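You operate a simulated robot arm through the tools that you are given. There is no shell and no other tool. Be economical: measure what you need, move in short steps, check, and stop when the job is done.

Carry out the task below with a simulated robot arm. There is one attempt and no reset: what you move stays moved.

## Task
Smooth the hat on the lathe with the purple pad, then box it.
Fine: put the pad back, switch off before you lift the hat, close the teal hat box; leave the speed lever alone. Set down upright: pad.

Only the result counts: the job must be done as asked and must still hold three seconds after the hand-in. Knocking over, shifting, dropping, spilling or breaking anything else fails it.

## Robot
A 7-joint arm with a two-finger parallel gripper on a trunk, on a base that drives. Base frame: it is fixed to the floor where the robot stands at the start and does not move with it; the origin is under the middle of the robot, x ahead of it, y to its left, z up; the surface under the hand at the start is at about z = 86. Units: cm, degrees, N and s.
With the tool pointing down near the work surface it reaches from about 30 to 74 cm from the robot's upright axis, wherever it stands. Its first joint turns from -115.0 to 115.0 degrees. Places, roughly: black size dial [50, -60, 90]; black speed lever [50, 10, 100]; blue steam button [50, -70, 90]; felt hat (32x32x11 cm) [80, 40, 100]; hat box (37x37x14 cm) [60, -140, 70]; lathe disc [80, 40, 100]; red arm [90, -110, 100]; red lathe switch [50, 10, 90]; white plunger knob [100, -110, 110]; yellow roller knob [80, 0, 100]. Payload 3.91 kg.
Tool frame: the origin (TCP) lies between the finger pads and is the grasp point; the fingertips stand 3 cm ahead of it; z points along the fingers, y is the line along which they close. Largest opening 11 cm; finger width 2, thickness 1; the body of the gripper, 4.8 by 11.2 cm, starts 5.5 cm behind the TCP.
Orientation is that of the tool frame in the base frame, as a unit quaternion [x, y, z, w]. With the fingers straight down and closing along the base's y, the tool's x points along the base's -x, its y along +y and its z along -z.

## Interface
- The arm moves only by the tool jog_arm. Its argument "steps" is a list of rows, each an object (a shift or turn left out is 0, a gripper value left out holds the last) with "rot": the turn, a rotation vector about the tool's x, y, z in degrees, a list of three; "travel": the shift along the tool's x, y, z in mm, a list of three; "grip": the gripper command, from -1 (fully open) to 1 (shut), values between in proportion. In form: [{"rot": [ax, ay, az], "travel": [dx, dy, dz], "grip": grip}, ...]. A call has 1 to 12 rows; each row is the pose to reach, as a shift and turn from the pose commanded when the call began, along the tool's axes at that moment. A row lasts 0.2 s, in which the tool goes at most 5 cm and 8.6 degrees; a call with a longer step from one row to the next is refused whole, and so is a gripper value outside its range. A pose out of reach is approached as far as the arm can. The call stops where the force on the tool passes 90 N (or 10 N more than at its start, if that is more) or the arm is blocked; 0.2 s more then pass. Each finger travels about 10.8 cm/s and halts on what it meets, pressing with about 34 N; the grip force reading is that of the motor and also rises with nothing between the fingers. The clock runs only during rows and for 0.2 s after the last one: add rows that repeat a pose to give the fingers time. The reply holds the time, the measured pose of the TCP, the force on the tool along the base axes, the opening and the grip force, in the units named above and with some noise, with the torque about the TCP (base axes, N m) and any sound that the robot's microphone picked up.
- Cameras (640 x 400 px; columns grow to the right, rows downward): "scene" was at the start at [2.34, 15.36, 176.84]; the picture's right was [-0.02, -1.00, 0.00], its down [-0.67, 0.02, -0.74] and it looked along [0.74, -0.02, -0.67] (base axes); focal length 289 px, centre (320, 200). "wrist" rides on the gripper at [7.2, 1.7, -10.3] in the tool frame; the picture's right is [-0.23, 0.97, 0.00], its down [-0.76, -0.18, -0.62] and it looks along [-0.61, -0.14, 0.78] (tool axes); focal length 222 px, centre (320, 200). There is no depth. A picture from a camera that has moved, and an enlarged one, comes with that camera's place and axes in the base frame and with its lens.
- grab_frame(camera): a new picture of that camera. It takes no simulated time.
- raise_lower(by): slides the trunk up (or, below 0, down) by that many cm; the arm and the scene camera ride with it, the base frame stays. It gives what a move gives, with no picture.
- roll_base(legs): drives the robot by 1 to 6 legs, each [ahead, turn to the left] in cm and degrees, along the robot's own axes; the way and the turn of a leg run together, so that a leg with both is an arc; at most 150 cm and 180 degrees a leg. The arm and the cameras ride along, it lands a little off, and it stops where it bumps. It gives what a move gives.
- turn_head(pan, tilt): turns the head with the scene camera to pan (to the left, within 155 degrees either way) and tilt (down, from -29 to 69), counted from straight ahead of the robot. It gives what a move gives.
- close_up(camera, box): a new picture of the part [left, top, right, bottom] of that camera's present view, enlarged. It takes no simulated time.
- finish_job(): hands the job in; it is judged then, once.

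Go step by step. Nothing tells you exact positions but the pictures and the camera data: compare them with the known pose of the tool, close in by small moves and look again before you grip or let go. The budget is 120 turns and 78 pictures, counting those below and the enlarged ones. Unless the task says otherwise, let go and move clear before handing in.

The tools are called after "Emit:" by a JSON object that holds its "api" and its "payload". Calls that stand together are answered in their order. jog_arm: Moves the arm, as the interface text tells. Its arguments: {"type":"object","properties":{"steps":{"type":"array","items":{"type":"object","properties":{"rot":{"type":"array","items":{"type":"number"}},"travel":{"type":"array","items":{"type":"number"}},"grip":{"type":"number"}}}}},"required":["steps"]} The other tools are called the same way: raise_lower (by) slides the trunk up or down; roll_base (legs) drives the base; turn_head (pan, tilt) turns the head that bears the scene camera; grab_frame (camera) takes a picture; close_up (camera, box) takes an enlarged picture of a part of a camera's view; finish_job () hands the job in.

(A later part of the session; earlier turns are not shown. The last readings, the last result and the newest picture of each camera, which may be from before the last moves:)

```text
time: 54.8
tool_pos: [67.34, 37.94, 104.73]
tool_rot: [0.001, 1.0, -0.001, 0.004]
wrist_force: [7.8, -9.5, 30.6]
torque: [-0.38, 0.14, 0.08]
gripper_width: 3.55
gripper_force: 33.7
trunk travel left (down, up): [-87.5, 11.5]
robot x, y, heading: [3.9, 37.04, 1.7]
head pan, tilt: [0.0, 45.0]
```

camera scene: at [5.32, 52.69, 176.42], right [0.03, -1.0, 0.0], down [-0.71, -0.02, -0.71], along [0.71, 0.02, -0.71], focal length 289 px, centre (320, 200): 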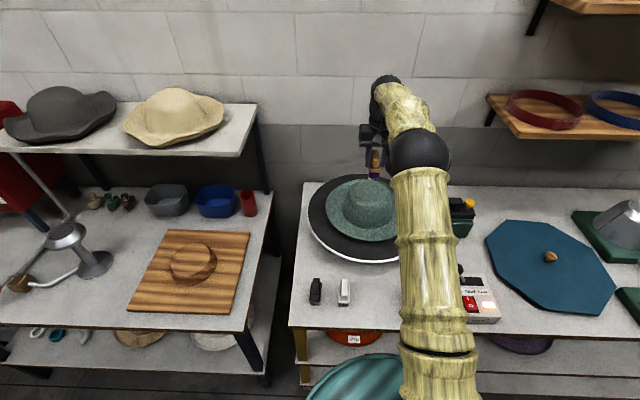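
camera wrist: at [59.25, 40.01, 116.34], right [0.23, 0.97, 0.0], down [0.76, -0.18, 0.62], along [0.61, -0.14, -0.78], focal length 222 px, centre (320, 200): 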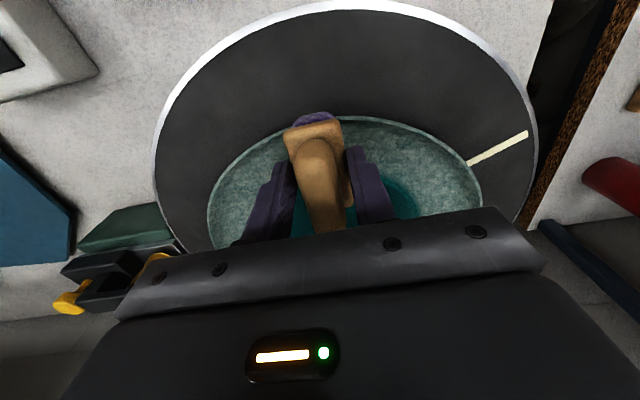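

Contact. I ease off slightly and hold while it turns.

Emit:
{"api": "jog_arm", "payload": {"steps": [{"travel": [0, 0, -2]}, {"travel": [0, 0, -2]}, {"travel": [0, 0, -2]}, {"travel": [0, 0, -2]}, {"travel": [0, 0, -2]}, {"travel": [0, 0, -2]}, {"travel": [0, 0, -2]}, {"travel": [0, 0, -2]}, {"travel": [0, 0, -2]}, {"travel": [0, 0, -2]}, {"travel": [0, 0, -2]}, {"travel": [0, 0, -2]}]}}

Emit:
{"api": "jog_arm", "payload": {"steps": [{"travel": [0, 0, 0]}, {"travel": [0, 0, 0]}, {"travel": [0, 0, 0]}, {"travel": [0, 0, 0]}, {"travel": [0, 0, 0]}, {"travel": [0, 0, 0]}, {"travel": [0, 0, 0]}, {"travel": [0, 0, 0]}, {"travel": [0, 0, 0]}, {"travel": [0, 0, 0]}, {"travel": [0, 0, 0]}, {"travel": [0, 0, 0]}]}}

Emit:
{"api": "jog_arm", "payload": {"steps": [{"travel": [0, 0, 0]}, {"travel": [0, 0, 0]}, {"travel": [0, 0, 0]}, {"travel": [0, 0, 0]}, {"travel": [0, 0, 0]}, {"travel": [0, 0, 0]}, {"travel": [0, 0, 0]}, {"travel": [0, 0, 0]}, {"travel": [0, 0, 0]}, {"travel": [0, 0, 0]}, {"travel": [0, 0, 0]}, {"travel": [0, 0, 0]}]}}

Emit:
{"api": "grab_frame", "payload": {"camera": "wrist"}}

```text
time: 57.4
tool_pos: [67.16, 38.15, 104.67]
tool_rot: [0.0, 1.0, 0.0, 0.0]
wrist_force: [-1.1, -6.9, 14.8]
torque: [-0.17, 0.25, 0.12]
gripper_width: 3.53
gripper_force: 33.5
trunk travel left (down, up): [-87.5, 11.5]
robot x, y, heading: [3.78, 37.11, 2.0]
head pan, tilt: [0.0, 45.0]
```

```text
time: 60.0
tool_pos: [67.37, 38.01, 104.62]
tool_rot: [0.0, 1.0, -0.001, 0.0]
wrist_force: [-1.0, -7.5, 8.1]
torque: [-0.4, 0.23, 0.19]
gripper_width: 3.53
gripper_force: 34.0
trunk travel left (down, up): [-87.5, 11.5]
robot x, y, heading: [4.14, 37.26, 1.8]
head pan, tilt: [0.0, 45.0]
```

```text
time: 62.6
tool_pos: [67.21, 37.96, 104.71]
tool_rot: [0.0, 1.0, 0.001, 0.001]
wrist_force: [3.6, -8.4, 7.7]
torque: [-0.37, 0.02, 0.11]
gripper_width: 3.51
gripper_force: 34.0
trunk travel left (down, up): [-87.5, 11.5]
robot x, y, heading: [3.67, 36.94, 1.7]
head pan, tilt: [0.0, 45.0]
```

```text
41 pictures are left
camera wrist: at [60.04, 39.83, 115.03], right [0.23, 0.97, 0.0], down [0.76, -0.18, 0.62], along [0.61, -0.14, -0.78], focal length 222 px, centre (320, 200)
```

wrist: 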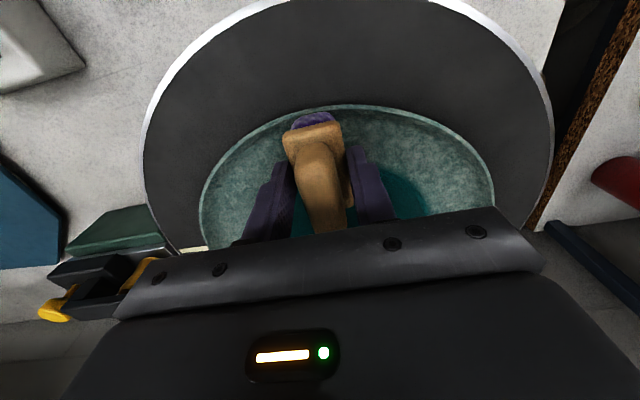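

Emit:
{"api": "close_up", "payload": {"camera": "wrist", "box": [190, 80, 510, 240]}}

Emit:
{"api": "close_up", "payload": {"camera": "scene", "box": [310, 160, 410, 250]}}

```text
2.00 times, centred on (350, 160) of wrist
camera zoom: at [60.04, 39.83, 115.03], right [0.23, 0.97, 0.0], down [0.76, -0.18, 0.62], along [0.61, -0.14, -0.78], focal length 444 px, centre (260, 280)
```

zoom: 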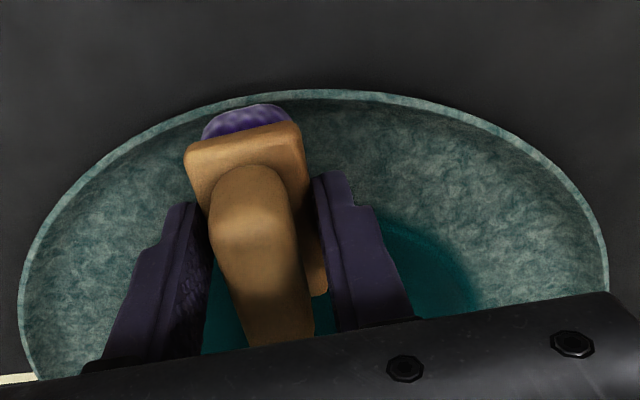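

```text
4.44 times, centred on (360, 205) of scene
camera zoom: at [5.39, 52.49, 176.43], right [0.03, -1.0, 0.0], down [-0.71, -0.02, -0.71], along [0.71, 0.02, -0.71], focal length 1283 px, centre (142, 178)
```

zoom: 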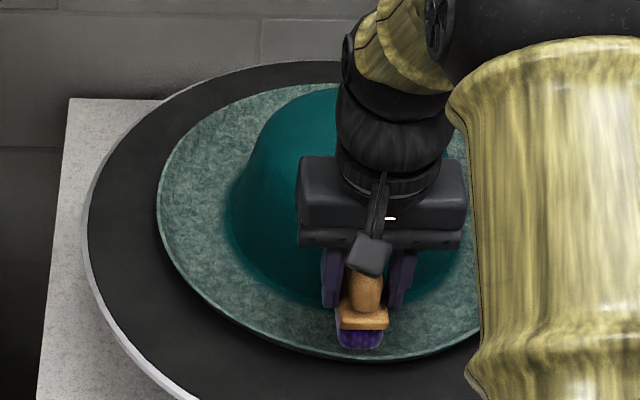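

The brim looks only slightly changed. I'll press a little more firmly and hold longer.

Emit:
{"api": "jog_arm", "payload": {"steps": [{"travel": [2, 0, 2]}, {"travel": [2, 0, 2]}, {"travel": [2, 0, 2]}, {"travel": [2, 0, 2]}, {"travel": [2, 0, 2]}, {"travel": [2, 0, 2]}, {"travel": [2, 0, 2]}, {"travel": [2, 0, 2]}, {"travel": [2, 0, 2]}, {"travel": [2, 0, 2]}, {"travel": [2, 0, 2]}, {"travel": [2, 0, 2]}]}}

Emit:
{"api": "jog_arm", "payload": {"steps": [{"travel": [0, 0, 0]}, {"travel": [0, 0, 0]}, {"travel": [0, 0, 0]}, {"travel": [0, 0, 0]}, {"travel": [0, 0, 0]}, {"travel": [0, 0, 0]}, {"travel": [0, 0, 0]}, {"travel": [0, 0, 0]}, {"travel": [0, 0, 0]}, {"travel": [0, 0, 0]}, {"travel": [0, 0, 0]}, {"travel": [0, 0, 0]}]}}

Emit:
{"api": "jog_arm", "payload": {"steps": [{"travel": [0, 0, 0]}, {"travel": [0, 0, 0]}, {"travel": [0, 0, 0]}, {"travel": [0, 0, 0]}, {"travel": [0, 0, 0]}, {"travel": [0, 0, 0]}, {"travel": [0, 0, 0]}, {"travel": [0, 0, 0]}, {"travel": [0, 0, 0]}, {"travel": [0, 0, 0]}, {"travel": [0, 0, 0]}, {"travel": [0, 0, 0]}]}}

Emit:
{"api": "close_up", "payload": {"camera": "wrist", "box": [190, 80, 510, 240]}}

```text
time: 65.2
tool_pos: [67.18, 37.96, 104.74]
tool_rot: [0.0, 1.0, 0.001, 0.001]
wrist_force: [10.9, -10.1, 29.9]
torque: [-0.39, -0.03, 0.09]
gripper_width: 3.53
gripper_force: 34.1
trunk travel left (down, up): [-87.5, 11.5]
robot x, y, heading: [3.88, 37.15, 2.0]
head pan, tilt: [0.0, 45.0]
```

```text
time: 67.8
tool_pos: [67.03, 37.86, 104.69]
tool_rot: [0.0, 1.0, 0.0, 0.0]
wrist_force: [8.2, -8.5, 28.3]
torque: [-0.37, 0.07, 0.09]
gripper_width: 3.55
gripper_force: 34.1
trunk travel left (down, up): [-87.5, 11.5]
robot x, y, heading: [3.67, 37.16, 2.1]
head pan, tilt: [0.0, 45.0]
```

```text
time: 70.4
tool_pos: [67.07, 37.94, 104.57]
tool_rot: [0.0, 1.0, 0.001, -0.001]
wrist_force: [4.7, -8.7, 28.4]
torque: [-0.4, 0.23, 0.14]
gripper_width: 3.52
gripper_force: 34.2
trunk travel left (down, up): [-87.5, 11.5]
robot x, y, heading: [3.93, 36.96, 1.6]
head pan, tilt: [0.0, 45.0]
```

```text
2.00 times, centred on (350, 160) of wrist
camera zoom: at [59.72, 39.79, 114.9], right [0.23, 0.97, 0.0], down [0.76, -0.18, 0.62], along [0.61, -0.14, -0.78], focal length 444 px, centre (260, 280)
```

zoom: 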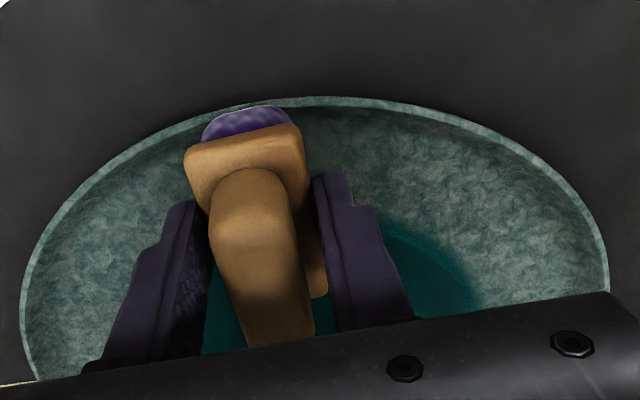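

The torque readings put the contact at the pad's near end, so the pad is riding only on the brim's raised rim. I'll lift, turn the pad 90° so it lies along the brim, and set it down between rim and crown.

Emit:
{"api": "jog_arm", "payload": {"steps": [{"travel": [0, 0, -40]}, {"travel": [0, 0, -85]}, {"rot": [0, 0, 8.5], "travel": [0, 0, -100]}, {"rot": [0, 0, 17], "travel": [0, 0, -100]}, {"rot": [0, 0, 25.5], "travel": [0, 0, -100]}, {"rot": [0, 0, 34], "travel": [0, 0, -100]}, {"rot": [0, 0, 42.5], "travel": [0, 0, -100]}, {"rot": [0, 0, 51], "travel": [0, 0, -100]}, {"rot": [0, 0, 59.5], "travel": [0, 0, -100]}, {"rot": [0, 0, 68], "travel": [0, 0, -100]}, {"rot": [0, 0, 76.5], "travel": [0, 0, -100]}, {"rot": [0, 0, 85], "travel": [0, 0, -100]}]}}

```text
time: 73.0
tool_pos: [67.13, 38.21, 114.41]
tool_rot: [0.676, 0.737, -0.001, -0.001]
wrist_force: [0.2, -0.4, -0.5]
torque: [-0.01, -0.01, 0.02]
gripper_width: 3.52
gripper_force: 34.0
trunk travel left (down, up): [-87.5, 11.5]
robot x, y, heading: [3.7, 37.17, 2.0]
head pan, tilt: [0.0, 45.0]
```

Emit:
{"api": "jog_arm", "payload": {"steps": [{"rot": [0, 0, 5], "travel": [0, 0, 20]}, {"rot": [0, 0, 5], "travel": [0, 0, 50]}, {"rot": [0, 0, 5], "travel": [0, 0, 80]}, {"rot": [0, 0, 5], "travel": [0, 0, 80]}]}}

Emit:
{"api": "grab_frame", "payload": {"camera": "wrist"}}

Emit:
{"api": "close_up", "payload": {"camera": "scene", "box": [310, 160, 410, 250]}}

```text
time: 74.0
tool_pos: [67.09, 38.18, 106.36]
tool_rot: [0.707, 0.707, -0.001, 0.0]
wrist_force: [-0.2, -0.4, -1.0]
torque: [0.04, 0.02, 0.0]
gripper_width: 3.51
gripper_force: 34.7
trunk travel left (down, up): [-87.5, 11.5]
robot x, y, heading: [3.96, 36.97, 1.9]
head pan, tilt: [0.0, 45.0]
```

```text
37 pictures are left
camera wrist: at [68.78, 45.63, 116.69], right [0.97, -0.23, 0.0], down [-0.18, -0.76, 0.62], along [-0.14, -0.61, -0.78], focal length 222 px, centre (320, 200)
```

wrist: 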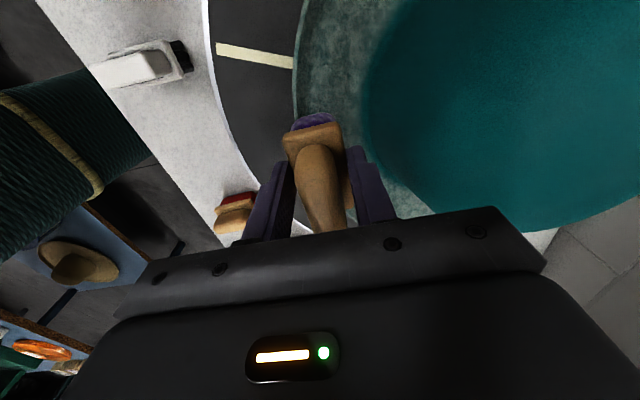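

```text
4.44 times, centred on (360, 205) of scene
camera zoom: at [5.39, 52.61, 176.42], right [0.03, -1.0, 0.0], down [-0.71, -0.02, -0.71], along [0.71, 0.02, -0.71], focal length 1283 px, centre (142, 178)
```

zoom: 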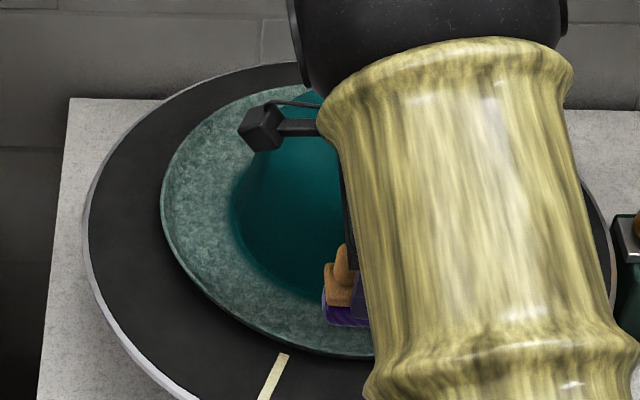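

The pad lies along the brim, slightly too close to the rim. I shift 0.8 cm inward and lower.

Emit:
{"api": "jog_arm", "payload": {"steps": [{"travel": [0, 8, 0]}, {"travel": [0, 8, 8]}, {"travel": [0, 8, 15]}, {"travel": [0, 8, 15]}]}}

Emit:
{"api": "jog_arm", "payload": {"steps": [{"travel": [0, 0, 3]}, {"travel": [0, 0, 5]}, {"travel": [0, 0, 5]}]}}

```text
time: 75.0
tool_pos: [67.91, 38.36, 104.97]
tool_rot: [0.707, 0.707, -0.001, 0.0]
wrist_force: [0.5, 0.1, -1.9]
torque: [0.0, 0.01, 0.0]
gripper_width: 3.52
gripper_force: 34.2
trunk travel left (down, up): [-87.5, 11.5]
robot x, y, heading: [3.83, 36.9, 1.8]
head pan, tilt: [0.0, 45.0]
```

```text
time: 75.8
tool_pos: [67.81, 38.24, 104.37]
tool_rot: [0.707, 0.707, 0.0, 0.0]
wrist_force: [-0.7, 0.2, -1.2]
torque: [0.02, 0.02, -0.04]
gripper_width: 3.53
gripper_force: 33.2
trunk travel left (down, up): [-87.5, 11.5]
robot x, y, heading: [3.63, 37.2, 1.8]
head pan, tilt: [0.0, 45.0]
```

No contact yet, and already lower than before, which fits a dished brim. Going on down.

Emit:
{"api": "jog_arm", "payload": {"steps": [{"travel": [0, 0, 2]}, {"travel": [0, 0, 4]}, {"travel": [0, 0, 4]}]}}

Emit:
{"api": "jog_arm", "payload": {"steps": [{"travel": [0, 0, 1]}, {"travel": [0, 0, 3]}, {"travel": [0, 0, 3]}]}}

```text
time: 76.6
tool_pos: [67.82, 38.23, 104.14]
tool_rot: [0.707, 0.707, 0.0, -0.001]
wrist_force: [-0.5, 0.1, -1.4]
torque: [0.04, -0.02, -0.01]
gripper_width: 3.51
gripper_force: 34.4
trunk travel left (down, up): [-87.5, 11.5]
robot x, y, heading: [3.42, 37.05, 2.1]
head pan, tilt: [0.0, 45.0]
```

```text
time: 77.4
tool_pos: [67.72, 38.19, 103.74]
tool_rot: [0.707, 0.707, -0.001, -0.001]
wrist_force: [0.7, 0.1, -0.8]
torque: [-0.01, 0.0, 0.01]
gripper_width: 3.52
gripper_force: 34.2
trunk travel left (down, up): [-87.5, 11.5]
robot x, y, heading: [3.85, 36.97, 1.7]
head pan, tilt: [0.0, 45.0]
```

Emit:
{"api": "jog_arm", "payload": {"steps": [{"travel": [0, 0, 2]}, {"travel": [0, 0, 4]}, {"travel": [0, 0, 4]}]}}

Emit:
{"api": "jog_arm", "payload": {"steps": [{"travel": [0, 0, 1]}, {"travel": [0, 0, 3]}, {"travel": [0, 0, 3]}]}}

Emit:
{"api": "close_up", "payload": {"camera": "wrist", "box": [220, 70, 420, 220]}}

```text
time: 78.2
tool_pos: [67.81, 37.99, 103.46]
tool_rot: [0.708, 0.706, 0.0, 0.0]
wrist_force: [0.7, -0.7, -0.6]
torque: [-0.01, -0.06, 0.0]
gripper_width: 3.51
gripper_force: 33.8
trunk travel left (down, up): [-87.5, 11.5]
robot x, y, heading: [3.95, 37.07, 1.6]
head pan, tilt: [0.0, 45.0]
```

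```text
time: 79.0
tool_pos: [67.88, 38.06, 103.11]
tool_rot: [0.706, 0.708, -0.001, -0.001]
wrist_force: [-0.2, 0.3, -1.4]
torque: [0.0, -0.01, 0.0]
gripper_width: 3.5
gripper_force: 33.8
trunk travel left (down, up): [-87.5, 11.5]
robot x, y, heading: [3.55, 37.06, 1.9]
head pan, tilt: [0.0, 45.0]
```

```text
2.67 times, centred on (320, 145) of wrist
camera zoom: at [69.54, 45.53, 113.35], right [0.97, -0.23, 0.0], down [-0.18, -0.76, 0.62], along [-0.14, -0.61, -0.78], focal length 592 px, centre (320, 347)
```

zoom: 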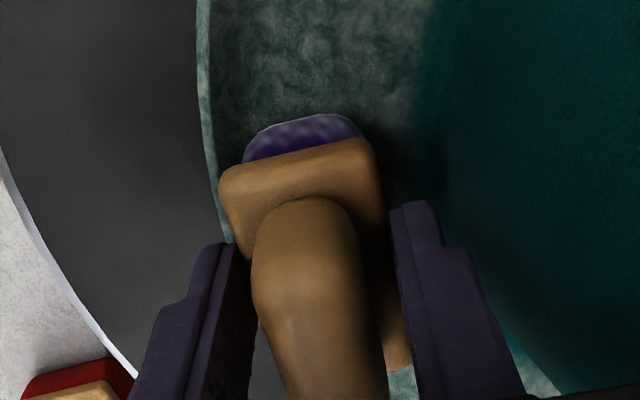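

The pad sits nicely between rim and crown. A bit further.

Emit:
{"api": "jog_arm", "payload": {"steps": [{"travel": [0, 0, 2]}, {"travel": [0, 0, 4]}, {"travel": [0, 0, 4]}]}}

Emit:
{"api": "jog_arm", "payload": {"steps": [{"travel": [0, 0, 2]}, {"travel": [0, 0, 3]}, {"travel": [0, 0, 3]}]}}

```text
time: 79.8
tool_pos: [67.92, 38.06, 102.63]
tool_rot: [0.707, 0.707, -0.001, 0.001]
wrist_force: [0.0, -1.4, 4.9]
torque: [-0.3, -0.11, -0.01]
gripper_width: 3.51
gripper_force: 34.4
trunk travel left (down, up): [-87.5, 11.5]
robot x, y, heading: [3.75, 36.92, 2.0]
head pan, tilt: [0.0, 45.0]
```

```text
time: 80.6
tool_pos: [67.87, 37.96, 102.59]
tool_rot: [0.707, 0.707, 0.001, 0.001]
wrist_force: [1.1, -7.9, 17.6]
torque: [-1.04, -0.1, 0.07]
gripper_width: 3.52
gripper_force: 34.0
trunk travel left (down, up): [-87.5, 11.5]
robot x, y, heading: [4.01, 37.03, 2.0]
head pan, tilt: [0.0, 45.0]
```

Contact at 18 N with clear drag. Holding for several seconds.

Emit:
{"api": "jog_arm", "payload": {"steps": [{"travel": [0, 0, 0]}, {"travel": [0, 0, 0]}, {"travel": [0, 0, 0]}, {"travel": [0, 0, 0]}, {"travel": [0, 0, 0]}, {"travel": [0, 0, 0]}, {"travel": [0, 0, 0]}, {"travel": [0, 0, 0]}, {"travel": [0, 0, 0]}, {"travel": [0, 0, 0]}, {"travel": [0, 0, 0]}, {"travel": [0, 0, 0]}]}}

Emit:
{"api": "jog_arm", "payload": {"steps": [{"travel": [0, 0, 0]}, {"travel": [0, 0, 0]}, {"travel": [0, 0, 0]}, {"travel": [0, 0, 0]}, {"travel": [0, 0, 0]}, {"travel": [0, 0, 0]}, {"travel": [0, 0, 0]}, {"travel": [0, 0, 0]}, {"travel": [0, 0, 0]}, {"travel": [0, 0, 0]}, {"travel": [0, 0, 0]}, {"travel": [0, 0, 0]}]}}

Emit:
{"api": "close_up", "payload": {"camera": "wrist", "box": [220, 0, 460, 180]}}

```text
time: 83.2
tool_pos: [67.82, 38.13, 102.4]
tool_rot: [0.707, 0.707, 0.0, 0.0]
wrist_force: [-2.1, -13.0, 19.5]
torque: [-0.85, 0.16, -0.03]
gripper_width: 3.51
gripper_force: 34.2
trunk travel left (down, up): [-87.5, 11.5]
robot x, y, heading: [3.68, 36.88, 1.6]
head pan, tilt: [0.0, 45.0]
```

```text
time: 85.8
tool_pos: [67.74, 38.02, 102.44]
tool_rot: [0.706, 0.708, 0.001, 0.0]
wrist_force: [-1.0, -7.2, 15.4]
torque: [-0.23, 0.05, 0.05]
gripper_width: 3.54
gripper_force: 34.2
trunk travel left (down, up): [-87.5, 11.5]
robot x, y, heading: [3.73, 37.03, 1.8]
head pan, tilt: [0.0, 45.0]
```

```text
2.22 times, centred on (340, 90) of wrist
camera zoom: at [69.44, 45.48, 112.77], right [0.97, -0.23, 0.0], down [-0.18, -0.76, 0.62], along [-0.14, -0.61, -0.78], focal length 494 px, centre (276, 444)
```

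zoom: 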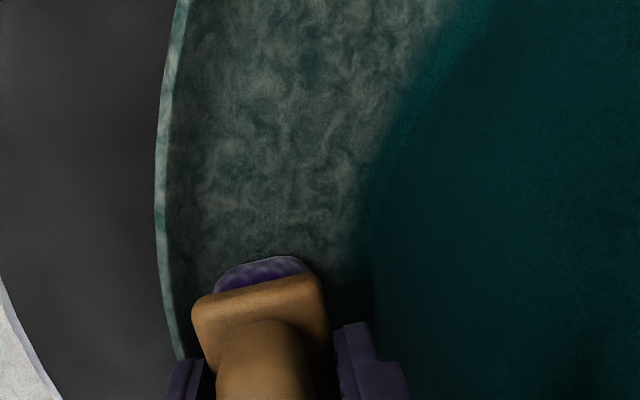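

Emit:
{"api": "jog_arm", "payload": {"steps": [{"travel": [0, 0, 0]}, {"travel": [0, 0, 0]}, {"travel": [0, 0, 0]}, {"travel": [0, 0, 0]}, {"travel": [0, 0, 0]}, {"travel": [0, 0, 0]}, {"travel": [0, 0, 0]}, {"travel": [0, 0, 0]}, {"travel": [0, 0, 0]}, {"travel": [0, 0, 0]}, {"travel": [0, 0, 0]}, {"travel": [0, 0, 0]}]}}

Emit:
{"api": "jog_arm", "payload": {"steps": [{"travel": [0, 0, 0]}, {"travel": [0, 0, 0]}, {"travel": [0, 0, 0]}, {"travel": [0, 0, 0]}, {"travel": [0, 0, 0]}, {"travel": [0, 0, 0]}, {"travel": [0, 0, 0]}, {"travel": [0, 0, 0]}, {"travel": [0, 0, 0]}, {"travel": [0, 0, 0]}, {"travel": [0, 0, 0]}, {"travel": [0, 0, 0]}]}}

Emit:
{"api": "jog_arm", "payload": {"steps": [{"travel": [0, 0, 0]}, {"travel": [0, 0, 0]}, {"travel": [0, 0, 0]}, {"travel": [0, 0, 0]}, {"travel": [0, 0, 0]}, {"travel": [0, 0, 0]}, {"travel": [0, 0, 0]}, {"travel": [0, 0, 0]}, {"travel": [0, 0, 0]}, {"travel": [0, 0, 0]}, {"travel": [0, 0, 0]}, {"travel": [0, 0, 0]}]}}

Emit:
{"api": "close_up", "payload": {"camera": "wrist", "box": [220, 0, 460, 180]}}

```text
time: 88.4
tool_pos: [67.93, 38.19, 102.4]
tool_rot: [0.707, 0.708, 0.0, 0.0]
wrist_force: [0.3, -6.0, 13.0]
torque: [-0.11, 0.01, 0.0]
gripper_width: 3.52
gripper_force: 33.6
trunk travel left (down, up): [-87.5, 11.5]
robot x, y, heading: [3.59, 37.32, 2.0]
head pan, tilt: [0.0, 45.0]
```

```text
time: 91.0
tool_pos: [67.74, 38.1, 102.33]
tool_rot: [0.707, 0.707, 0.0, -0.001]
wrist_force: [-1.0, -4.9, 11.8]
torque: [-0.02, 0.05, 0.0]
gripper_width: 3.54
gripper_force: 34.0
trunk travel left (down, up): [-87.5, 11.5]
robot x, y, heading: [3.89, 36.89, 2.1]
head pan, tilt: [0.0, 45.0]
```

```text
time: 93.6
tool_pos: [67.89, 37.96, 102.47]
tool_rot: [0.708, 0.706, 0.0, 0.0]
wrist_force: [-0.8, -4.7, 8.8]
torque: [0.01, 0.04, 0.01]
gripper_width: 3.54
gripper_force: 34.6
trunk travel left (down, up): [-87.5, 11.5]
robot x, y, heading: [3.4, 37.03, 2.1]
head pan, tilt: [0.0, 45.0]
```

```text
2.22 times, centred on (340, 90) of wrist
camera zoom: at [69.48, 45.4, 112.73], right [0.97, -0.23, 0.0], down [-0.18, -0.76, 0.62], along [-0.14, -0.61, -0.78], focal length 494 px, centre (276, 444)
```

zoom: 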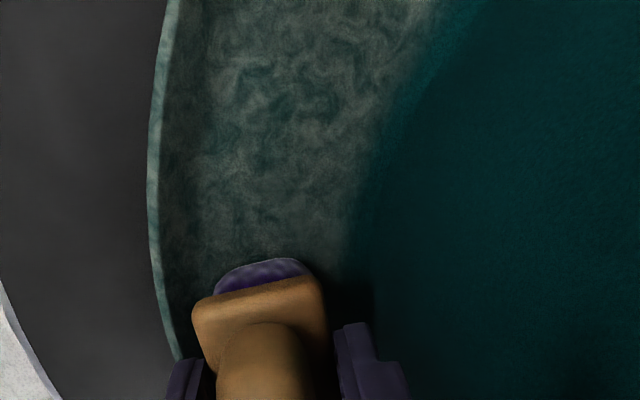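

Emit:
{"api": "close_up", "payload": {"camera": "scene", "box": [310, 160, 410, 250]}}

```text
4.44 times, centred on (360, 205) of scene
camera zoom: at [5.23, 52.46, 176.43], right [0.03, -1.0, 0.0], down [-0.71, -0.02, -0.71], along [0.71, 0.03, -0.71], focal length 1283 px, centre (142, 178)
```

zoom: 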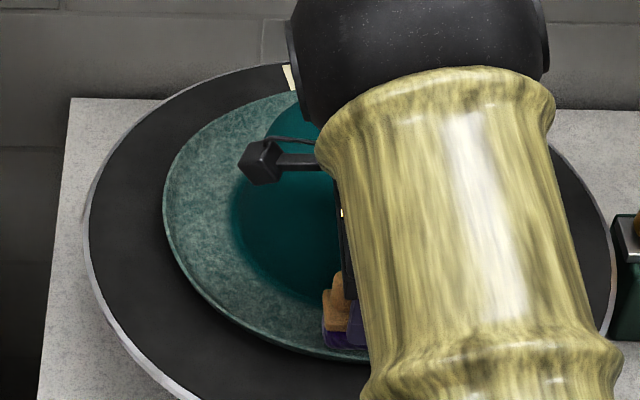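

The brim's fuzz is fading slowly. I'll add a little pressure and hold longer.

Emit:
{"api": "jog_arm", "payload": {"steps": [{"travel": [0, 0, 2]}, {"travel": [0, 0, 2]}, {"travel": [0, 0, 2]}, {"travel": [0, 0, 2]}, {"travel": [0, 0, 2]}, {"travel": [0, 0, 2]}, {"travel": [0, 0, 2]}, {"travel": [0, 0, 2]}, {"travel": [0, 0, 2]}, {"travel": [0, 0, 2]}, {"travel": [0, 0, 2]}, {"travel": [0, 0, 2]}]}}

Emit:
{"api": "jog_arm", "payload": {"steps": [{"travel": [0, 0, 0]}, {"travel": [0, 0, 0]}, {"travel": [0, 0, 0]}, {"travel": [0, 0, 0]}, {"travel": [0, 0, 0]}, {"travel": [0, 0, 0]}, {"travel": [0, 0, 0]}, {"travel": [0, 0, 0]}, {"travel": [0, 0, 0]}, {"travel": [0, 0, 0]}, {"travel": [0, 0, 0]}, {"travel": [0, 0, 0]}]}}

Emit:
{"api": "jog_arm", "payload": {"steps": [{"travel": [0, 0, 0]}, {"travel": [0, 0, 0]}, {"travel": [0, 0, 0]}, {"travel": [0, 0, 0]}, {"travel": [0, 0, 0]}, {"travel": [0, 0, 0]}, {"travel": [0, 0, 0]}, {"travel": [0, 0, 0]}, {"travel": [0, 0, 0]}, {"travel": [0, 0, 0]}, {"travel": [0, 0, 0]}, {"travel": [0, 0, 0]}]}}

Emit:
{"api": "close_up", "payload": {"camera": "wrist", "box": [220, 0, 460, 180]}}

```text
time: 96.2
tool_pos: [67.89, 38.08, 102.36]
tool_rot: [0.707, 0.707, 0.0, 0.0]
wrist_force: [5.4, -9.1, 29.4]
torque: [-0.33, -0.22, 0.09]
gripper_width: 3.5
gripper_force: 34.0
trunk travel left (down, up): [-87.5, 11.5]
robot x, y, heading: [3.86, 36.95, 1.7]
head pan, tilt: [0.0, 45.0]
```

```text
time: 98.8
tool_pos: [67.78, 38.07, 102.39]
tool_rot: [0.707, 0.707, 0.0, 0.001]
wrist_force: [2.0, -8.5, 28.1]
torque: [-0.17, -0.05, 0.07]
gripper_width: 3.53
gripper_force: 34.2
trunk travel left (down, up): [-87.5, 11.5]
robot x, y, heading: [3.85, 36.83, 1.6]
head pan, tilt: [0.0, 45.0]
```

```text
time: 101.4
tool_pos: [67.65, 38.06, 102.31]
tool_rot: [0.707, 0.707, 0.001, 0.001]
wrist_force: [-0.1, -8.6, 25.3]
torque: [-0.16, 0.02, 0.04]
gripper_width: 3.52
gripper_force: 33.9
trunk travel left (down, up): [-87.5, 11.5]
robot x, y, heading: [3.84, 36.98, 2.1]
head pan, tilt: [0.0, 45.0]
```

```text
2.22 times, centred on (340, 90) of wrist
camera zoom: at [69.39, 45.43, 112.64], right [0.97, -0.23, 0.0], down [-0.18, -0.76, 0.62], along [-0.14, -0.61, -0.78], focal length 494 px, centre (276, 444)
```

zoom: 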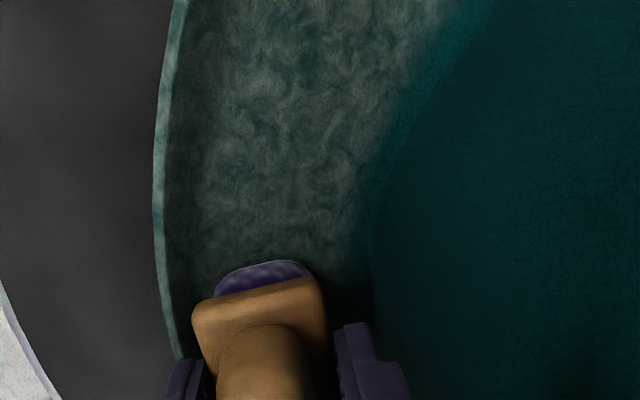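

Emit:
{"api": "close_up", "payload": {"camera": "scene", "box": [300, 150, 440, 270]}}

```text
3.33 times, centred on (370, 210) of scene
camera zoom: at [5.07, 52.42, 176.44], right [0.03, -1.0, 0.0], down [-0.71, -0.02, -0.71], along [0.71, 0.02, -0.71], focal length 962 px, centre (153, 167)
```

zoom: 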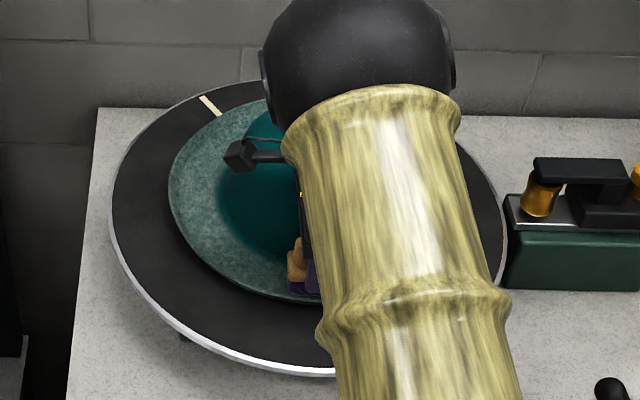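

It is improving, though slowly. I'll ease the force to about 12 N and shift 0.8 cm outward to cover the outer brim.

Emit:
{"api": "jog_arm", "payload": {"steps": [{"travel": [0, -4, -2]}, {"travel": [0, -8, -2]}, {"travel": [0, -8, -2]}, {"travel": [0, -8, -2]}, {"travel": [0, -8, -2]}, {"travel": [0, -8, -2]}, {"travel": [0, -8, -2]}, {"travel": [0, -8, -2]}, {"travel": [0, -8, -2]}, {"travel": [0, -8, -2]}, {"travel": [0, -8, -2]}, {"travel": [0, -8, -2]}]}}

Emit:
{"api": "jog_arm", "payload": {"steps": [{"travel": [0, 0, 0]}, {"travel": [0, 0, 0]}, {"travel": [0, 0, 0]}, {"travel": [0, 0, 0]}, {"travel": [0, 0, 0]}, {"travel": [0, 0, 0]}, {"travel": [0, 0, 0]}, {"travel": [0, 0, 0]}, {"travel": [0, 0, 0]}, {"travel": [0, 0, 0]}, {"travel": [0, 0, 0]}, {"travel": [0, 0, 0]}]}}

Emit:
{"api": "jog_arm", "payload": {"steps": [{"travel": [0, 0, 0]}, {"travel": [0, 0, 0]}, {"travel": [0, 0, 0]}, {"travel": [0, 0, 0]}, {"travel": [0, 0, 0]}, {"travel": [0, 0, 0]}, {"travel": [0, 0, 0]}, {"travel": [0, 0, 0]}, {"travel": [0, 0, 0]}, {"travel": [0, 0, 0]}, {"travel": [0, 0, 0]}, {"travel": [0, 0, 0]}]}}

Emit:
{"api": "close_up", "payload": {"camera": "wrist", "box": [220, 0, 460, 180]}}

```text
time: 104.0
tool_pos: [67.34, 38.14, 102.26]
tool_rot: [0.707, 0.707, -0.001, -0.001]
wrist_force: [15.7, -2.0, 1.2]
torque: [-0.11, -0.58, 0.52]
gripper_width: 3.56
gripper_force: 34.1
trunk travel left (down, up): [-87.5, 11.5]
robot x, y, heading: [3.82, 36.92, 1.7]
head pan, tilt: [0.0, 45.0]
```

```text
time: 106.6
tool_pos: [67.25, 38.1, 102.4]
tool_rot: [0.707, 0.707, -0.001, -0.002]
wrist_force: [16.1, -3.6, 0.9]
torque: [-0.1, -0.56, 0.73]
gripper_width: 3.55
gripper_force: 34.0
trunk travel left (down, up): [-87.5, 11.5]
robot x, y, heading: [3.97, 37.03, 1.7]
head pan, tilt: [0.0, 45.0]
```

```text
time: 109.2
tool_pos: [67.21, 38.26, 102.33]
tool_rot: [0.707, 0.707, 0.0, 0.0]
wrist_force: [15.6, -2.4, 0.9]
torque: [0.01, -0.53, 0.55]
gripper_width: 3.55
gripper_force: 33.8
trunk travel left (down, up): [-87.5, 11.5]
robot x, y, heading: [3.96, 36.87, 1.8]
head pan, tilt: [0.0, 45.0]
```

```text
2.22 times, centred on (340, 90) of wrist
camera zoom: at [68.93, 45.69, 112.67], right [0.97, -0.23, 0.0], down [-0.17, -0.76, 0.62], along [-0.14, -0.61, -0.78], focal length 494 px, centre (276, 444)
```

zoom: 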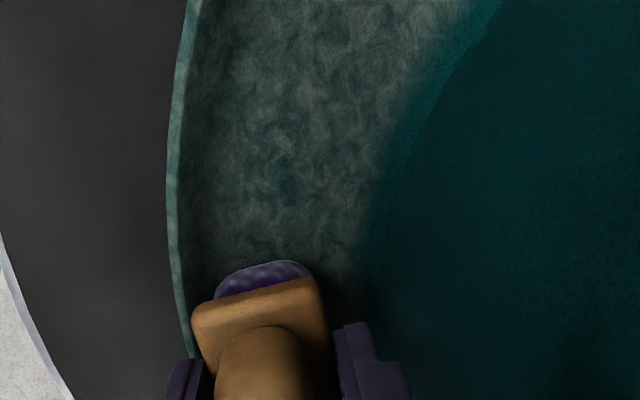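

The pad's side is catching the rim, so I go back to the mid-brim with moderate force and hold for longer without pictures.

Emit:
{"api": "jog_arm", "payload": {"steps": [{"travel": [0, 4, 0]}, {"travel": [0, 6, 2]}, {"travel": [0, 6, 2]}, {"travel": [0, 6, 2]}, {"travel": [0, 6, 2]}, {"travel": [0, 6, 2]}, {"travel": [0, 6, 2]}, {"travel": [0, 6, 2]}, {"travel": [0, 6, 2]}, {"travel": [0, 6, 2]}, {"travel": [0, 6, 2]}, {"travel": [0, 6, 2]}]}}

Emit:
{"api": "jog_arm", "payload": {"steps": [{"travel": [0, 0, 0]}, {"travel": [0, 0, 0]}, {"travel": [0, 0, 0]}, {"travel": [0, 0, 0]}, {"travel": [0, 0, 0]}, {"travel": [0, 0, 0]}, {"travel": [0, 0, 0]}, {"travel": [0, 0, 0]}, {"travel": [0, 0, 0]}, {"travel": [0, 0, 0]}, {"travel": [0, 0, 0]}, {"travel": [0, 0, 0]}]}}

Emit:
{"api": "jog_arm", "payload": {"steps": [{"travel": [0, 0, 0]}, {"travel": [0, 0, 0]}, {"travel": [0, 0, 0]}, {"travel": [0, 0, 0]}, {"travel": [0, 0, 0]}, {"travel": [0, 0, 0]}, {"travel": [0, 0, 0]}, {"travel": [0, 0, 0]}, {"travel": [0, 0, 0]}, {"travel": [0, 0, 0]}, {"travel": [0, 0, 0]}, {"travel": [0, 0, 0]}]}}

Emit:
{"api": "close_up", "payload": {"camera": "wrist", "box": [220, 0, 460, 180]}}

```text
time: 111.8
tool_pos: [67.5, 38.19, 102.18]
tool_rot: [0.707, 0.707, 0.0, 0.001]
wrist_force: [0.4, -4.5, 11.3]
torque: [-0.12, 0.11, 0.04]
gripper_width: 3.52
gripper_force: 34.4
trunk travel left (down, up): [-87.5, 11.5]
robot x, y, heading: [3.63, 37.07, 1.9]
head pan, tilt: [0.0, 45.0]
```

```text
time: 114.4
tool_pos: [67.57, 37.9, 102.24]
tool_rot: [0.708, 0.706, 0.0, 0.0]
wrist_force: [4.8, -10.9, 10.7]
torque: [-0.16, -0.11, -0.03]
gripper_width: 3.51
gripper_force: 34.2
trunk travel left (down, up): [-87.5, 11.5]
robot x, y, heading: [3.8, 37.11, 2.0]
head pan, tilt: [0.0, 45.0]
```

```text
time: 117.0
tool_pos: [67.69, 38.0, 102.3]
tool_rot: [0.707, 0.707, -0.001, 0.0]
wrist_force: [5.6, -9.2, 13.5]
torque: [-0.22, -0.16, -0.06]
gripper_width: 3.54
gripper_force: 33.8
trunk travel left (down, up): [-87.5, 11.5]
robot x, y, heading: [3.58, 37.22, 2.1]
head pan, tilt: [0.0, 45.0]
```

```text
2.22 times, centred on (340, 90) of wrist
camera zoom: at [69.33, 45.42, 112.59], right [0.97, -0.23, 0.0], down [-0.18, -0.76, 0.62], along [-0.14, -0.61, -0.78], focal length 494 px, centre (276, 444)
```

zoom: 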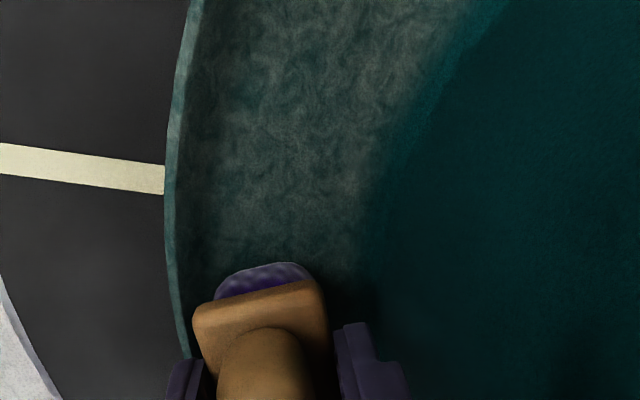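

The fuzz contrast is clearly lower now, so I'll keep on.

Emit:
{"api": "jog_arm", "payload": {"steps": [{"travel": [0, 0, 0]}, {"travel": [0, 0, 0]}, {"travel": [0, 0, 0]}, {"travel": [0, 0, 0]}, {"travel": [0, 0, 0]}, {"travel": [0, 0, 0]}, {"travel": [0, 0, 0]}, {"travel": [0, 0, 0]}, {"travel": [0, 0, 0]}, {"travel": [0, 0, 0]}, {"travel": [0, 0, 0]}, {"travel": [0, 0, 0]}]}}

Emit:
{"api": "jog_arm", "payload": {"steps": [{"travel": [0, 0, 0]}, {"travel": [0, 0, 0]}, {"travel": [0, 0, 0]}, {"travel": [0, 0, 0]}, {"travel": [0, 0, 0]}, {"travel": [0, 0, 0]}, {"travel": [0, 0, 0]}, {"travel": [0, 0, 0]}, {"travel": [0, 0, 0]}, {"travel": [0, 0, 0]}, {"travel": [0, 0, 0]}, {"travel": [0, 0, 0]}]}}

Emit:
{"api": "jog_arm", "payload": {"steps": [{"travel": [0, 0, 1]}, {"travel": [0, 0, 1]}, {"travel": [0, 0, 1]}, {"travel": [0, 0, 1]}, {"travel": [0, 0, 1]}, {"travel": [0, 0, 1]}, {"travel": [0, 0, 1]}, {"travel": [0, 0, 1]}, {"travel": [0, 0, 1]}, {"travel": [0, 0, 1]}, {"travel": [0, 0, 1]}, {"travel": [0, 0, 1]}]}}

Emit:
{"api": "jog_arm", "payload": {"steps": [{"travel": [0, 0, 0]}, {"travel": [0, 0, 0]}, {"travel": [0, 0, 0]}, {"travel": [0, 0, 0]}, {"travel": [0, 0, 0]}, {"travel": [0, 0, 0]}, {"travel": [0, 0, 0]}, {"travel": [0, 0, 0]}, {"travel": [0, 0, 0]}, {"travel": [0, 0, 0]}, {"travel": [0, 0, 0]}, {"travel": [0, 0, 0]}]}}

Emit:
{"api": "close_up", "payload": {"camera": "wrist", "box": [220, 0, 460, 180]}}

```text
time: 119.6
tool_pos: [67.56, 38.07, 102.23]
tool_rot: [0.707, 0.707, 0.0, -0.001]
wrist_force: [4.6, -9.8, 12.1]
torque: [-0.19, -0.12, 0.0]
gripper_width: 3.48
gripper_force: 34.4
trunk travel left (down, up): [-87.5, 11.5]
robot x, y, heading: [3.65, 37.19, 1.9]
head pan, tilt: [0.0, 45.0]
```

```text
time: 122.2
tool_pos: [67.62, 38.12, 102.38]
tool_rot: [0.707, 0.707, 0.0, 0.001]
wrist_force: [4.1, -4.6, 7.9]
torque: [-0.01, -0.07, 0.23]
gripper_width: 3.52
gripper_force: 34.0
trunk travel left (down, up): [-87.5, 11.5]
robot x, y, heading: [3.36, 37.1, 2.1]
head pan, tilt: [0.0, 45.0]
```

```text
time: 124.8
tool_pos: [67.66, 38.12, 102.23]
tool_rot: [0.707, 0.707, 0.0, 0.0]
wrist_force: [3.6, -11.4, 18.5]
torque: [-0.36, -0.04, -0.07]
gripper_width: 3.52
gripper_force: 34.2
trunk travel left (down, up): [-87.5, 11.5]
robot x, y, heading: [3.6, 36.81, 1.9]
head pan, tilt: [0.0, 45.0]
```

```text
time: 127.4
tool_pos: [67.44, 37.91, 102.2]
tool_rot: [0.707, 0.707, 0.0, 0.0]
wrist_force: [5.5, -9.6, 20.0]
torque: [-0.27, -0.12, -0.06]
gripper_width: 3.5
gripper_force: 33.5
trunk travel left (down, up): [-87.5, 11.5]
robot x, y, heading: [3.67, 37.26, 1.5]
head pan, tilt: [0.0, 45.0]
```

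```text
2.22 times, centred on (340, 90) of wrist
camera zoom: at [69.26, 45.46, 112.53], right [0.97, -0.23, 0.0], down [-0.18, -0.76, 0.62], along [-0.14, -0.61, -0.78], focal length 494 px, centre (276, 444)
```

zoom: 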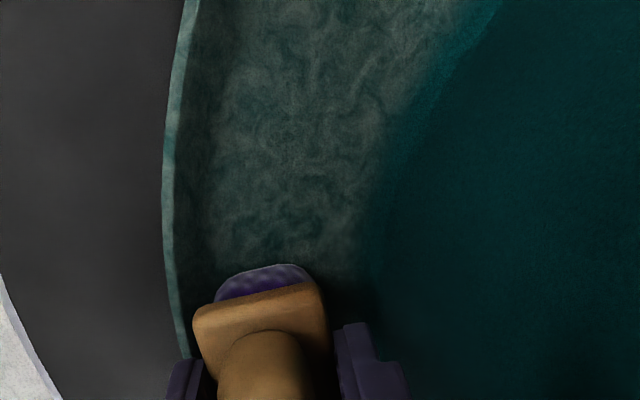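

Emit:
{"api": "close_up", "payload": {"camera": "scene", "box": [300, 150, 440, 270]}}

```text
3.33 times, centred on (370, 210) of scene
camera zoom: at [5.25, 52.38, 176.44], right [0.03, -1.0, 0.0], down [-0.71, -0.02, -0.71], along [0.71, 0.02, -0.71], focal length 962 px, centre (153, 167)
```

zoom: 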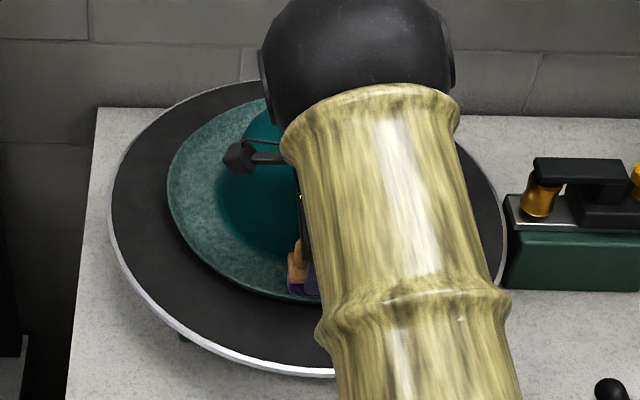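

The brim is visibly more teal than at 101 s: real but slow progress. I'll hold for another 20 s.

Emit:
{"api": "jog_arm", "payload": {"steps": [{"travel": [0, 1, 0]}, {"travel": [0, 1, 0]}, {"travel": [0, 1, 0]}, {"travel": [0, 1, 0]}, {"travel": [0, 1, 0]}, {"travel": [0, 1, 0]}, {"travel": [0, 1, 0]}, {"travel": [0, 1, 0]}, {"travel": [0, 1, 0]}, {"travel": [0, 1, 0]}, {"travel": [0, 1, 0]}, {"travel": [0, 1, 0]}]}}

Emit:
{"api": "jog_arm", "payload": {"steps": [{"travel": [0, 0, 0]}, {"travel": [0, 0, 0]}, {"travel": [0, 0, 0]}, {"travel": [0, 0, 0]}, {"travel": [0, 0, 0]}, {"travel": [0, 0, 0]}, {"travel": [0, 0, 0]}, {"travel": [0, 0, 0]}, {"travel": [0, 0, 0]}, {"travel": [0, 0, 0]}, {"travel": [0, 0, 0]}, {"travel": [0, 0, 0]}]}}

Emit:
{"api": "jog_arm", "payload": {"steps": [{"travel": [0, 0, 0]}, {"travel": [0, 0, 0]}, {"travel": [0, 0, 0]}, {"travel": [0, 0, 0]}, {"travel": [0, 0, 0]}, {"travel": [0, 0, 0]}, {"travel": [0, 0, 0]}, {"travel": [0, 0, 0]}, {"travel": [0, 0, 0]}, {"travel": [0, 0, 0]}, {"travel": [0, 0, 0]}, {"travel": [0, 0, 0]}]}}

Emit:
{"api": "jog_arm", "payload": {"steps": [{"travel": [0, 0, 0]}, {"travel": [0, 0, 0]}, {"travel": [0, 0, 0]}, {"travel": [0, 0, 0]}, {"travel": [0, 0, 0]}, {"travel": [0, 0, 0]}, {"travel": [0, 0, 0]}, {"travel": [0, 0, 0]}, {"travel": [0, 0, 0]}, {"travel": [0, 0, 0]}, {"travel": [0, 0, 0]}, {"travel": [0, 0, 0]}]}}

Emit:
{"api": "jog_arm", "payload": {"steps": [{"travel": [0, 0, 0]}, {"travel": [0, 0, 0]}, {"travel": [0, 0, 0]}, {"travel": [0, 0, 0]}, {"travel": [0, 0, 0]}, {"travel": [0, 0, 0]}, {"travel": [0, 0, 0]}, {"travel": [0, 0, 0]}, {"travel": [0, 0, 0]}, {"travel": [0, 0, 0]}, {"travel": [0, 0, 0]}, {"travel": [0, 0, 0]}]}}

Emit:
{"api": "jog_arm", "payload": {"steps": [{"travel": [0, 0, 0]}, {"travel": [0, 0, 0]}, {"travel": [0, 0, 0]}, {"travel": [0, 0, 0]}, {"travel": [0, 0, 0]}, {"travel": [0, 0, 0]}, {"travel": [0, 0, 0]}, {"travel": [0, 0, 0]}, {"travel": [0, 0, 0]}, {"travel": [0, 0, 0]}, {"travel": [0, 0, 0]}, {"travel": [0, 0, 0]}]}}

Emit:
{"api": "close_up", "payload": {"camera": "scene", "box": [300, 150, 440, 270]}}

```text
time: 130.0
tool_pos: [67.71, 38.2, 102.1]
tool_rot: [0.707, 0.707, -0.001, -0.001]
wrist_force: [-0.7, -2.9, 6.7]
torque: [0.04, 0.03, 0.03]
gripper_width: 3.51
gripper_force: 33.5
trunk travel left (down, up): [-87.5, 11.5]
robot x, y, heading: [3.91, 36.97, 2.1]
head pan, tilt: [0.0, 45.0]
```

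```text
time: 132.6
tool_pos: [67.62, 38.25, 102.28]
tool_rot: [0.707, 0.707, -0.001, -0.001]
wrist_force: [-0.8, -2.3, 5.5]
torque: [-0.05, -0.06, 0.02]
gripper_width: 3.5
gripper_force: 34.1
trunk travel left (down, up): [-87.5, 11.5]
robot x, y, heading: [3.46, 37.12, 1.9]
head pan, tilt: [0.0, 45.0]
```

```text
time: 135.2
tool_pos: [67.66, 38.14, 102.27]
tool_rot: [0.707, 0.707, -0.001, -0.002]
wrist_force: [0.0, -3.0, 3.3]
torque: [0.02, 0.03, 0.02]
gripper_width: 3.53
gripper_force: 34.5
trunk travel left (down, up): [-87.5, 11.5]
robot x, y, heading: [3.98, 37.13, 1.6]
head pan, tilt: [0.0, 45.0]
```

```text
time: 137.8
tool_pos: [67.81, 38.12, 102.15]
tool_rot: [0.707, 0.708, -0.001, -0.001]
wrist_force: [-0.3, -1.3, 1.6]
torque: [-0.03, -0.01, 0.0]
gripper_width: 3.51
gripper_force: 34.3
trunk travel left (down, up): [-87.5, 11.5]
robot x, y, heading: [3.58, 36.83, 1.8]
head pan, tilt: [0.0, 45.0]
```

```text
time: 140.4
tool_pos: [67.76, 38.26, 102.16]
tool_rot: [0.707, 0.707, -0.001, -0.001]
wrist_force: [-1.3, -1.1, 2.4]
torque: [-0.03, 0.03, 0.0]
gripper_width: 3.52
gripper_force: 34.2
trunk travel left (down, up): [-87.5, 11.5]
robot x, y, heading: [3.77, 36.98, 2.1]
head pan, tilt: [0.0, 45.0]
```

```text
time: 143.0
tool_pos: [67.65, 38.16, 102.2]
tool_rot: [0.707, 0.707, -0.001, -0.001]
wrist_force: [0.1, -2.4, 2.3]
torque: [0.0, 0.02, 0.05]
gripper_width: 3.52
gripper_force: 33.7
trunk travel left (down, up): [-87.5, 11.5]
robot x, y, heading: [3.89, 37.05, 2.0]
head pan, tilt: [0.0, 45.0]
```

```text
3.33 times, centred on (370, 210) of scene
camera zoom: at [5.28, 52.46, 176.43], right [0.04, -1.0, 0.0], down [-0.71, -0.02, -0.71], along [0.71, 0.03, -0.71], focal length 962 px, centre (153, 167)
```

zoom: 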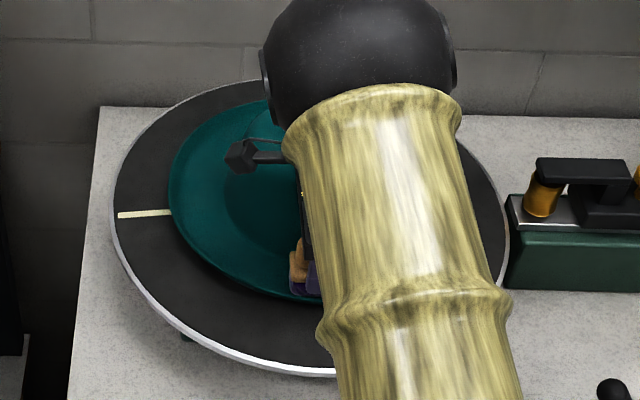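

The brim is fully smooth now, so the whole hat is done. I'll lift the pad and turn it back.

Emit:
{"api": "jog_arm", "payload": {"steps": [{"travel": [0, 0, -45]}, {"travel": [0, 0, -90]}, {"travel": [0, 0, -120]}, {"rot": [0, 0, -8.5], "travel": [0, 0, -120]}, {"rot": [0, 0, -17], "travel": [0, 0, -120]}, {"rot": [0, 0, -25.5], "travel": [0, 0, -120]}, {"rot": [0, 0, -34], "travel": [0, 0, -120]}, {"rot": [0, 0, -42.5], "travel": [0, 0, -120]}, {"rot": [0, 0, -51], "travel": [0, 0, -120]}, {"rot": [0, 0, -59.5], "travel": [0, 0, -120]}, {"rot": [0, 0, -68], "travel": [0, 0, -120]}, {"rot": [0, 0, -76.5], "travel": [0, 0, -120]}]}}

Emit:
{"api": "jog_arm", "payload": {"steps": [{"rot": [0, 0, -6.75]}, {"rot": [0, 0, -13.5]}, {"rot": [0, 0, -13.5]}]}}

```text
time: 145.6
tool_pos: [67.82, 38.14, 114.09]
tool_rot: [0.117, 0.993, 0.0, -0.001]
wrist_force: [0.5, -0.1, -1.7]
torque: [-0.02, 0.01, 0.01]
gripper_width: 3.54
gripper_force: 34.2
trunk travel left (down, up): [-87.5, 11.5]
robot x, y, heading: [3.25, 37.12, 2.2]
head pan, tilt: [0.0, 45.0]
```

```text
time: 146.4
tool_pos: [67.81, 38.16, 114.08]
tool_rot: [0.0, 1.0, 0.0, -0.001]
wrist_force: [0.4, -0.5, -0.2]
torque: [0.02, 0.02, 0.01]
gripper_width: 3.53
gripper_force: 33.8
trunk travel left (down, up): [-87.5, 11.5]
robot x, y, heading: [3.9, 36.48, 1.7]
head pan, tilt: [0.0, 45.0]
```

Emit:
{"api": "jog_arm", "payload": {"steps": [{"travel": [45, -5, 0]}, {"travel": [90, -10, 0]}, {"travel": [135, -15, 0]}, {"travel": [184, -21, 0]}, {"travel": [184, -21, 45]}, {"travel": [184, -21, 90]}, {"travel": [184, -21, 130]}, {"travel": [184, -21, 170]}, {"travel": [184, -21, 170]}]}}

Emit:
{"api": "close_up", "payload": {"camera": "wrist", "box": [180, 50, 460, 220]}}

```text
time: 148.4
tool_pos: [49.32, 36.06, 97.03]
tool_rot: [0.001, 1.0, -0.001, -0.001]
wrist_force: [-0.5, 0.7, -0.8]
torque: [-0.01, -0.05, -0.03]
gripper_width: 3.52
gripper_force: 33.7
trunk travel left (down, up): [-87.5, 11.5]
robot x, y, heading: [3.47, 36.82, 2.0]
head pan, tilt: [0.0, 45.0]
```

```text
2.29 times, centred on (320, 135) of wrist
camera zoom: at [41.97, 37.89, 107.35], right [0.23, 0.97, 0.0], down [0.76, -0.18, 0.62], along [0.61, -0.14, -0.78], focal length 508 px, centre (320, 349)
```

zoom: 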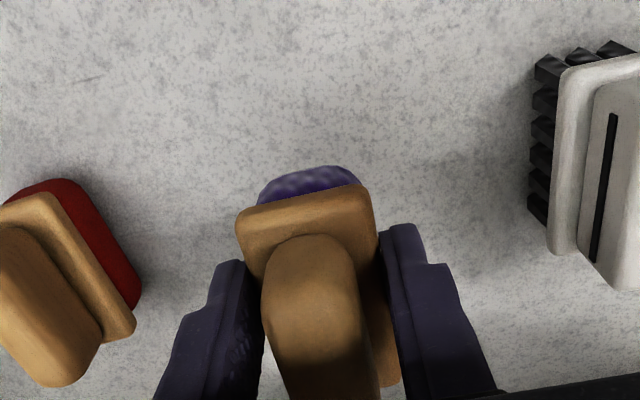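

The pad sits square in the grip. Lowering to its old place.

Emit:
{"api": "jog_arm", "payload": {"steps": [{"travel": [0, 0, 25]}, {"travel": [0, 0, 42]}, {"travel": [0, 0, 42]}]}}

Emit:
{"api": "jog_arm", "payload": {"steps": [{"travel": [0, 0, 3]}, {"travel": [0, 0, 5]}, {"travel": [0, 0, 5]}]}}

```text
time: 149.2
tool_pos: [49.44, 36.14, 92.65]
tool_rot: [0.0, 1.0, 0.0, 0.0]
wrist_force: [-0.5, 0.8, -0.9]
torque: [0.04, 0.02, 0.0]
gripper_width: 3.53
gripper_force: 34.0
trunk travel left (down, up): [-87.5, 11.5]
robot x, y, heading: [3.43, 36.72, 1.8]
head pan, tilt: [0.0, 45.0]
```

```text
time: 150.0
tool_pos: [49.19, 36.01, 92.38]
tool_rot: [-0.001, 1.0, 0.0, -0.002]
wrist_force: [-0.1, 0.7, -0.9]
torque: [0.0, 0.02, 0.0]
gripper_width: 3.52
gripper_force: 34.0
trunk travel left (down, up): [-87.5, 11.5]
robot x, y, heading: [3.73, 36.74, 2.0]
head pan, tilt: [0.0, 45.0]
```

Emit:
{"api": "jog_arm", "payload": {"steps": [{"travel": [0, 0, 2]}, {"travel": [0, 0, 4]}, {"travel": [0, 0, 4]}]}}

Emit:
{"api": "jog_arm", "payload": {"steps": [{"travel": [0, 0, 1]}, {"travel": [0, 0, 2]}, {"travel": [0, 0, 2]}]}}

```text
time: 150.8
tool_pos: [49.3, 36.08, 91.95]
tool_rot: [0.0, 1.0, 0.0, 0.0]
wrist_force: [0.1, -0.3, -1.6]
torque: [0.0, 0.0, -0.01]
gripper_width: 3.52
gripper_force: 33.7
trunk travel left (down, up): [-87.5, 11.5]
robot x, y, heading: [3.87, 37.05, 1.9]
head pan, tilt: [0.0, 45.0]
```

```text
time: 151.6
tool_pos: [49.42, 36.07, 91.88]
tool_rot: [0.0, 1.0, 0.0, 0.0]
wrist_force: [-0.2, 0.1, -1.0]
torque: [0.02, 0.02, 0.02]
gripper_width: 3.53
gripper_force: 33.6
trunk travel left (down, up): [-87.5, 11.5]
robot x, y, heading: [3.82, 37.02, 1.9]
head pan, tilt: [0.0, 45.0]
```

Emit:
{"api": "jog_arm", "payload": {"steps": [{"travel": [0, 0, 2]}, {"travel": [0, 0, 3]}, {"travel": [0, 0, 3]}]}}

Emit:
{"api": "jog_arm", "payload": {"steps": [{"travel": [0, 0, 1]}, {"travel": [0, 0, 3]}, {"travel": [0, 0, 3]}]}}

```text
time: 152.4
tool_pos: [49.3, 35.96, 91.52]
tool_rot: [-0.001, 1.0, 0.001, -0.001]
wrist_force: [-0.1, 0.9, 0.7]
torque: [0.07, -0.01, 0.0]
gripper_width: 3.52
gripper_force: 34.1
trunk travel left (down, up): [-87.5, 11.5]
robot x, y, heading: [3.78, 37.03, 1.7]
head pan, tilt: [0.0, 45.0]
```

```text
time: 153.2
tool_pos: [49.28, 36.03, 91.31]
tool_rot: [0.0, 1.0, 0.0, 0.002]
wrist_force: [1.2, -0.8, 34.0]
torque: [-0.04, -0.05, -0.02]
gripper_width: 3.55
gripper_force: 34.0
trunk travel left (down, up): [-87.5, 11.5]
robot x, y, heading: [3.46, 36.96, 2.0]
head pan, tilt: [0.0, 45.0]
```

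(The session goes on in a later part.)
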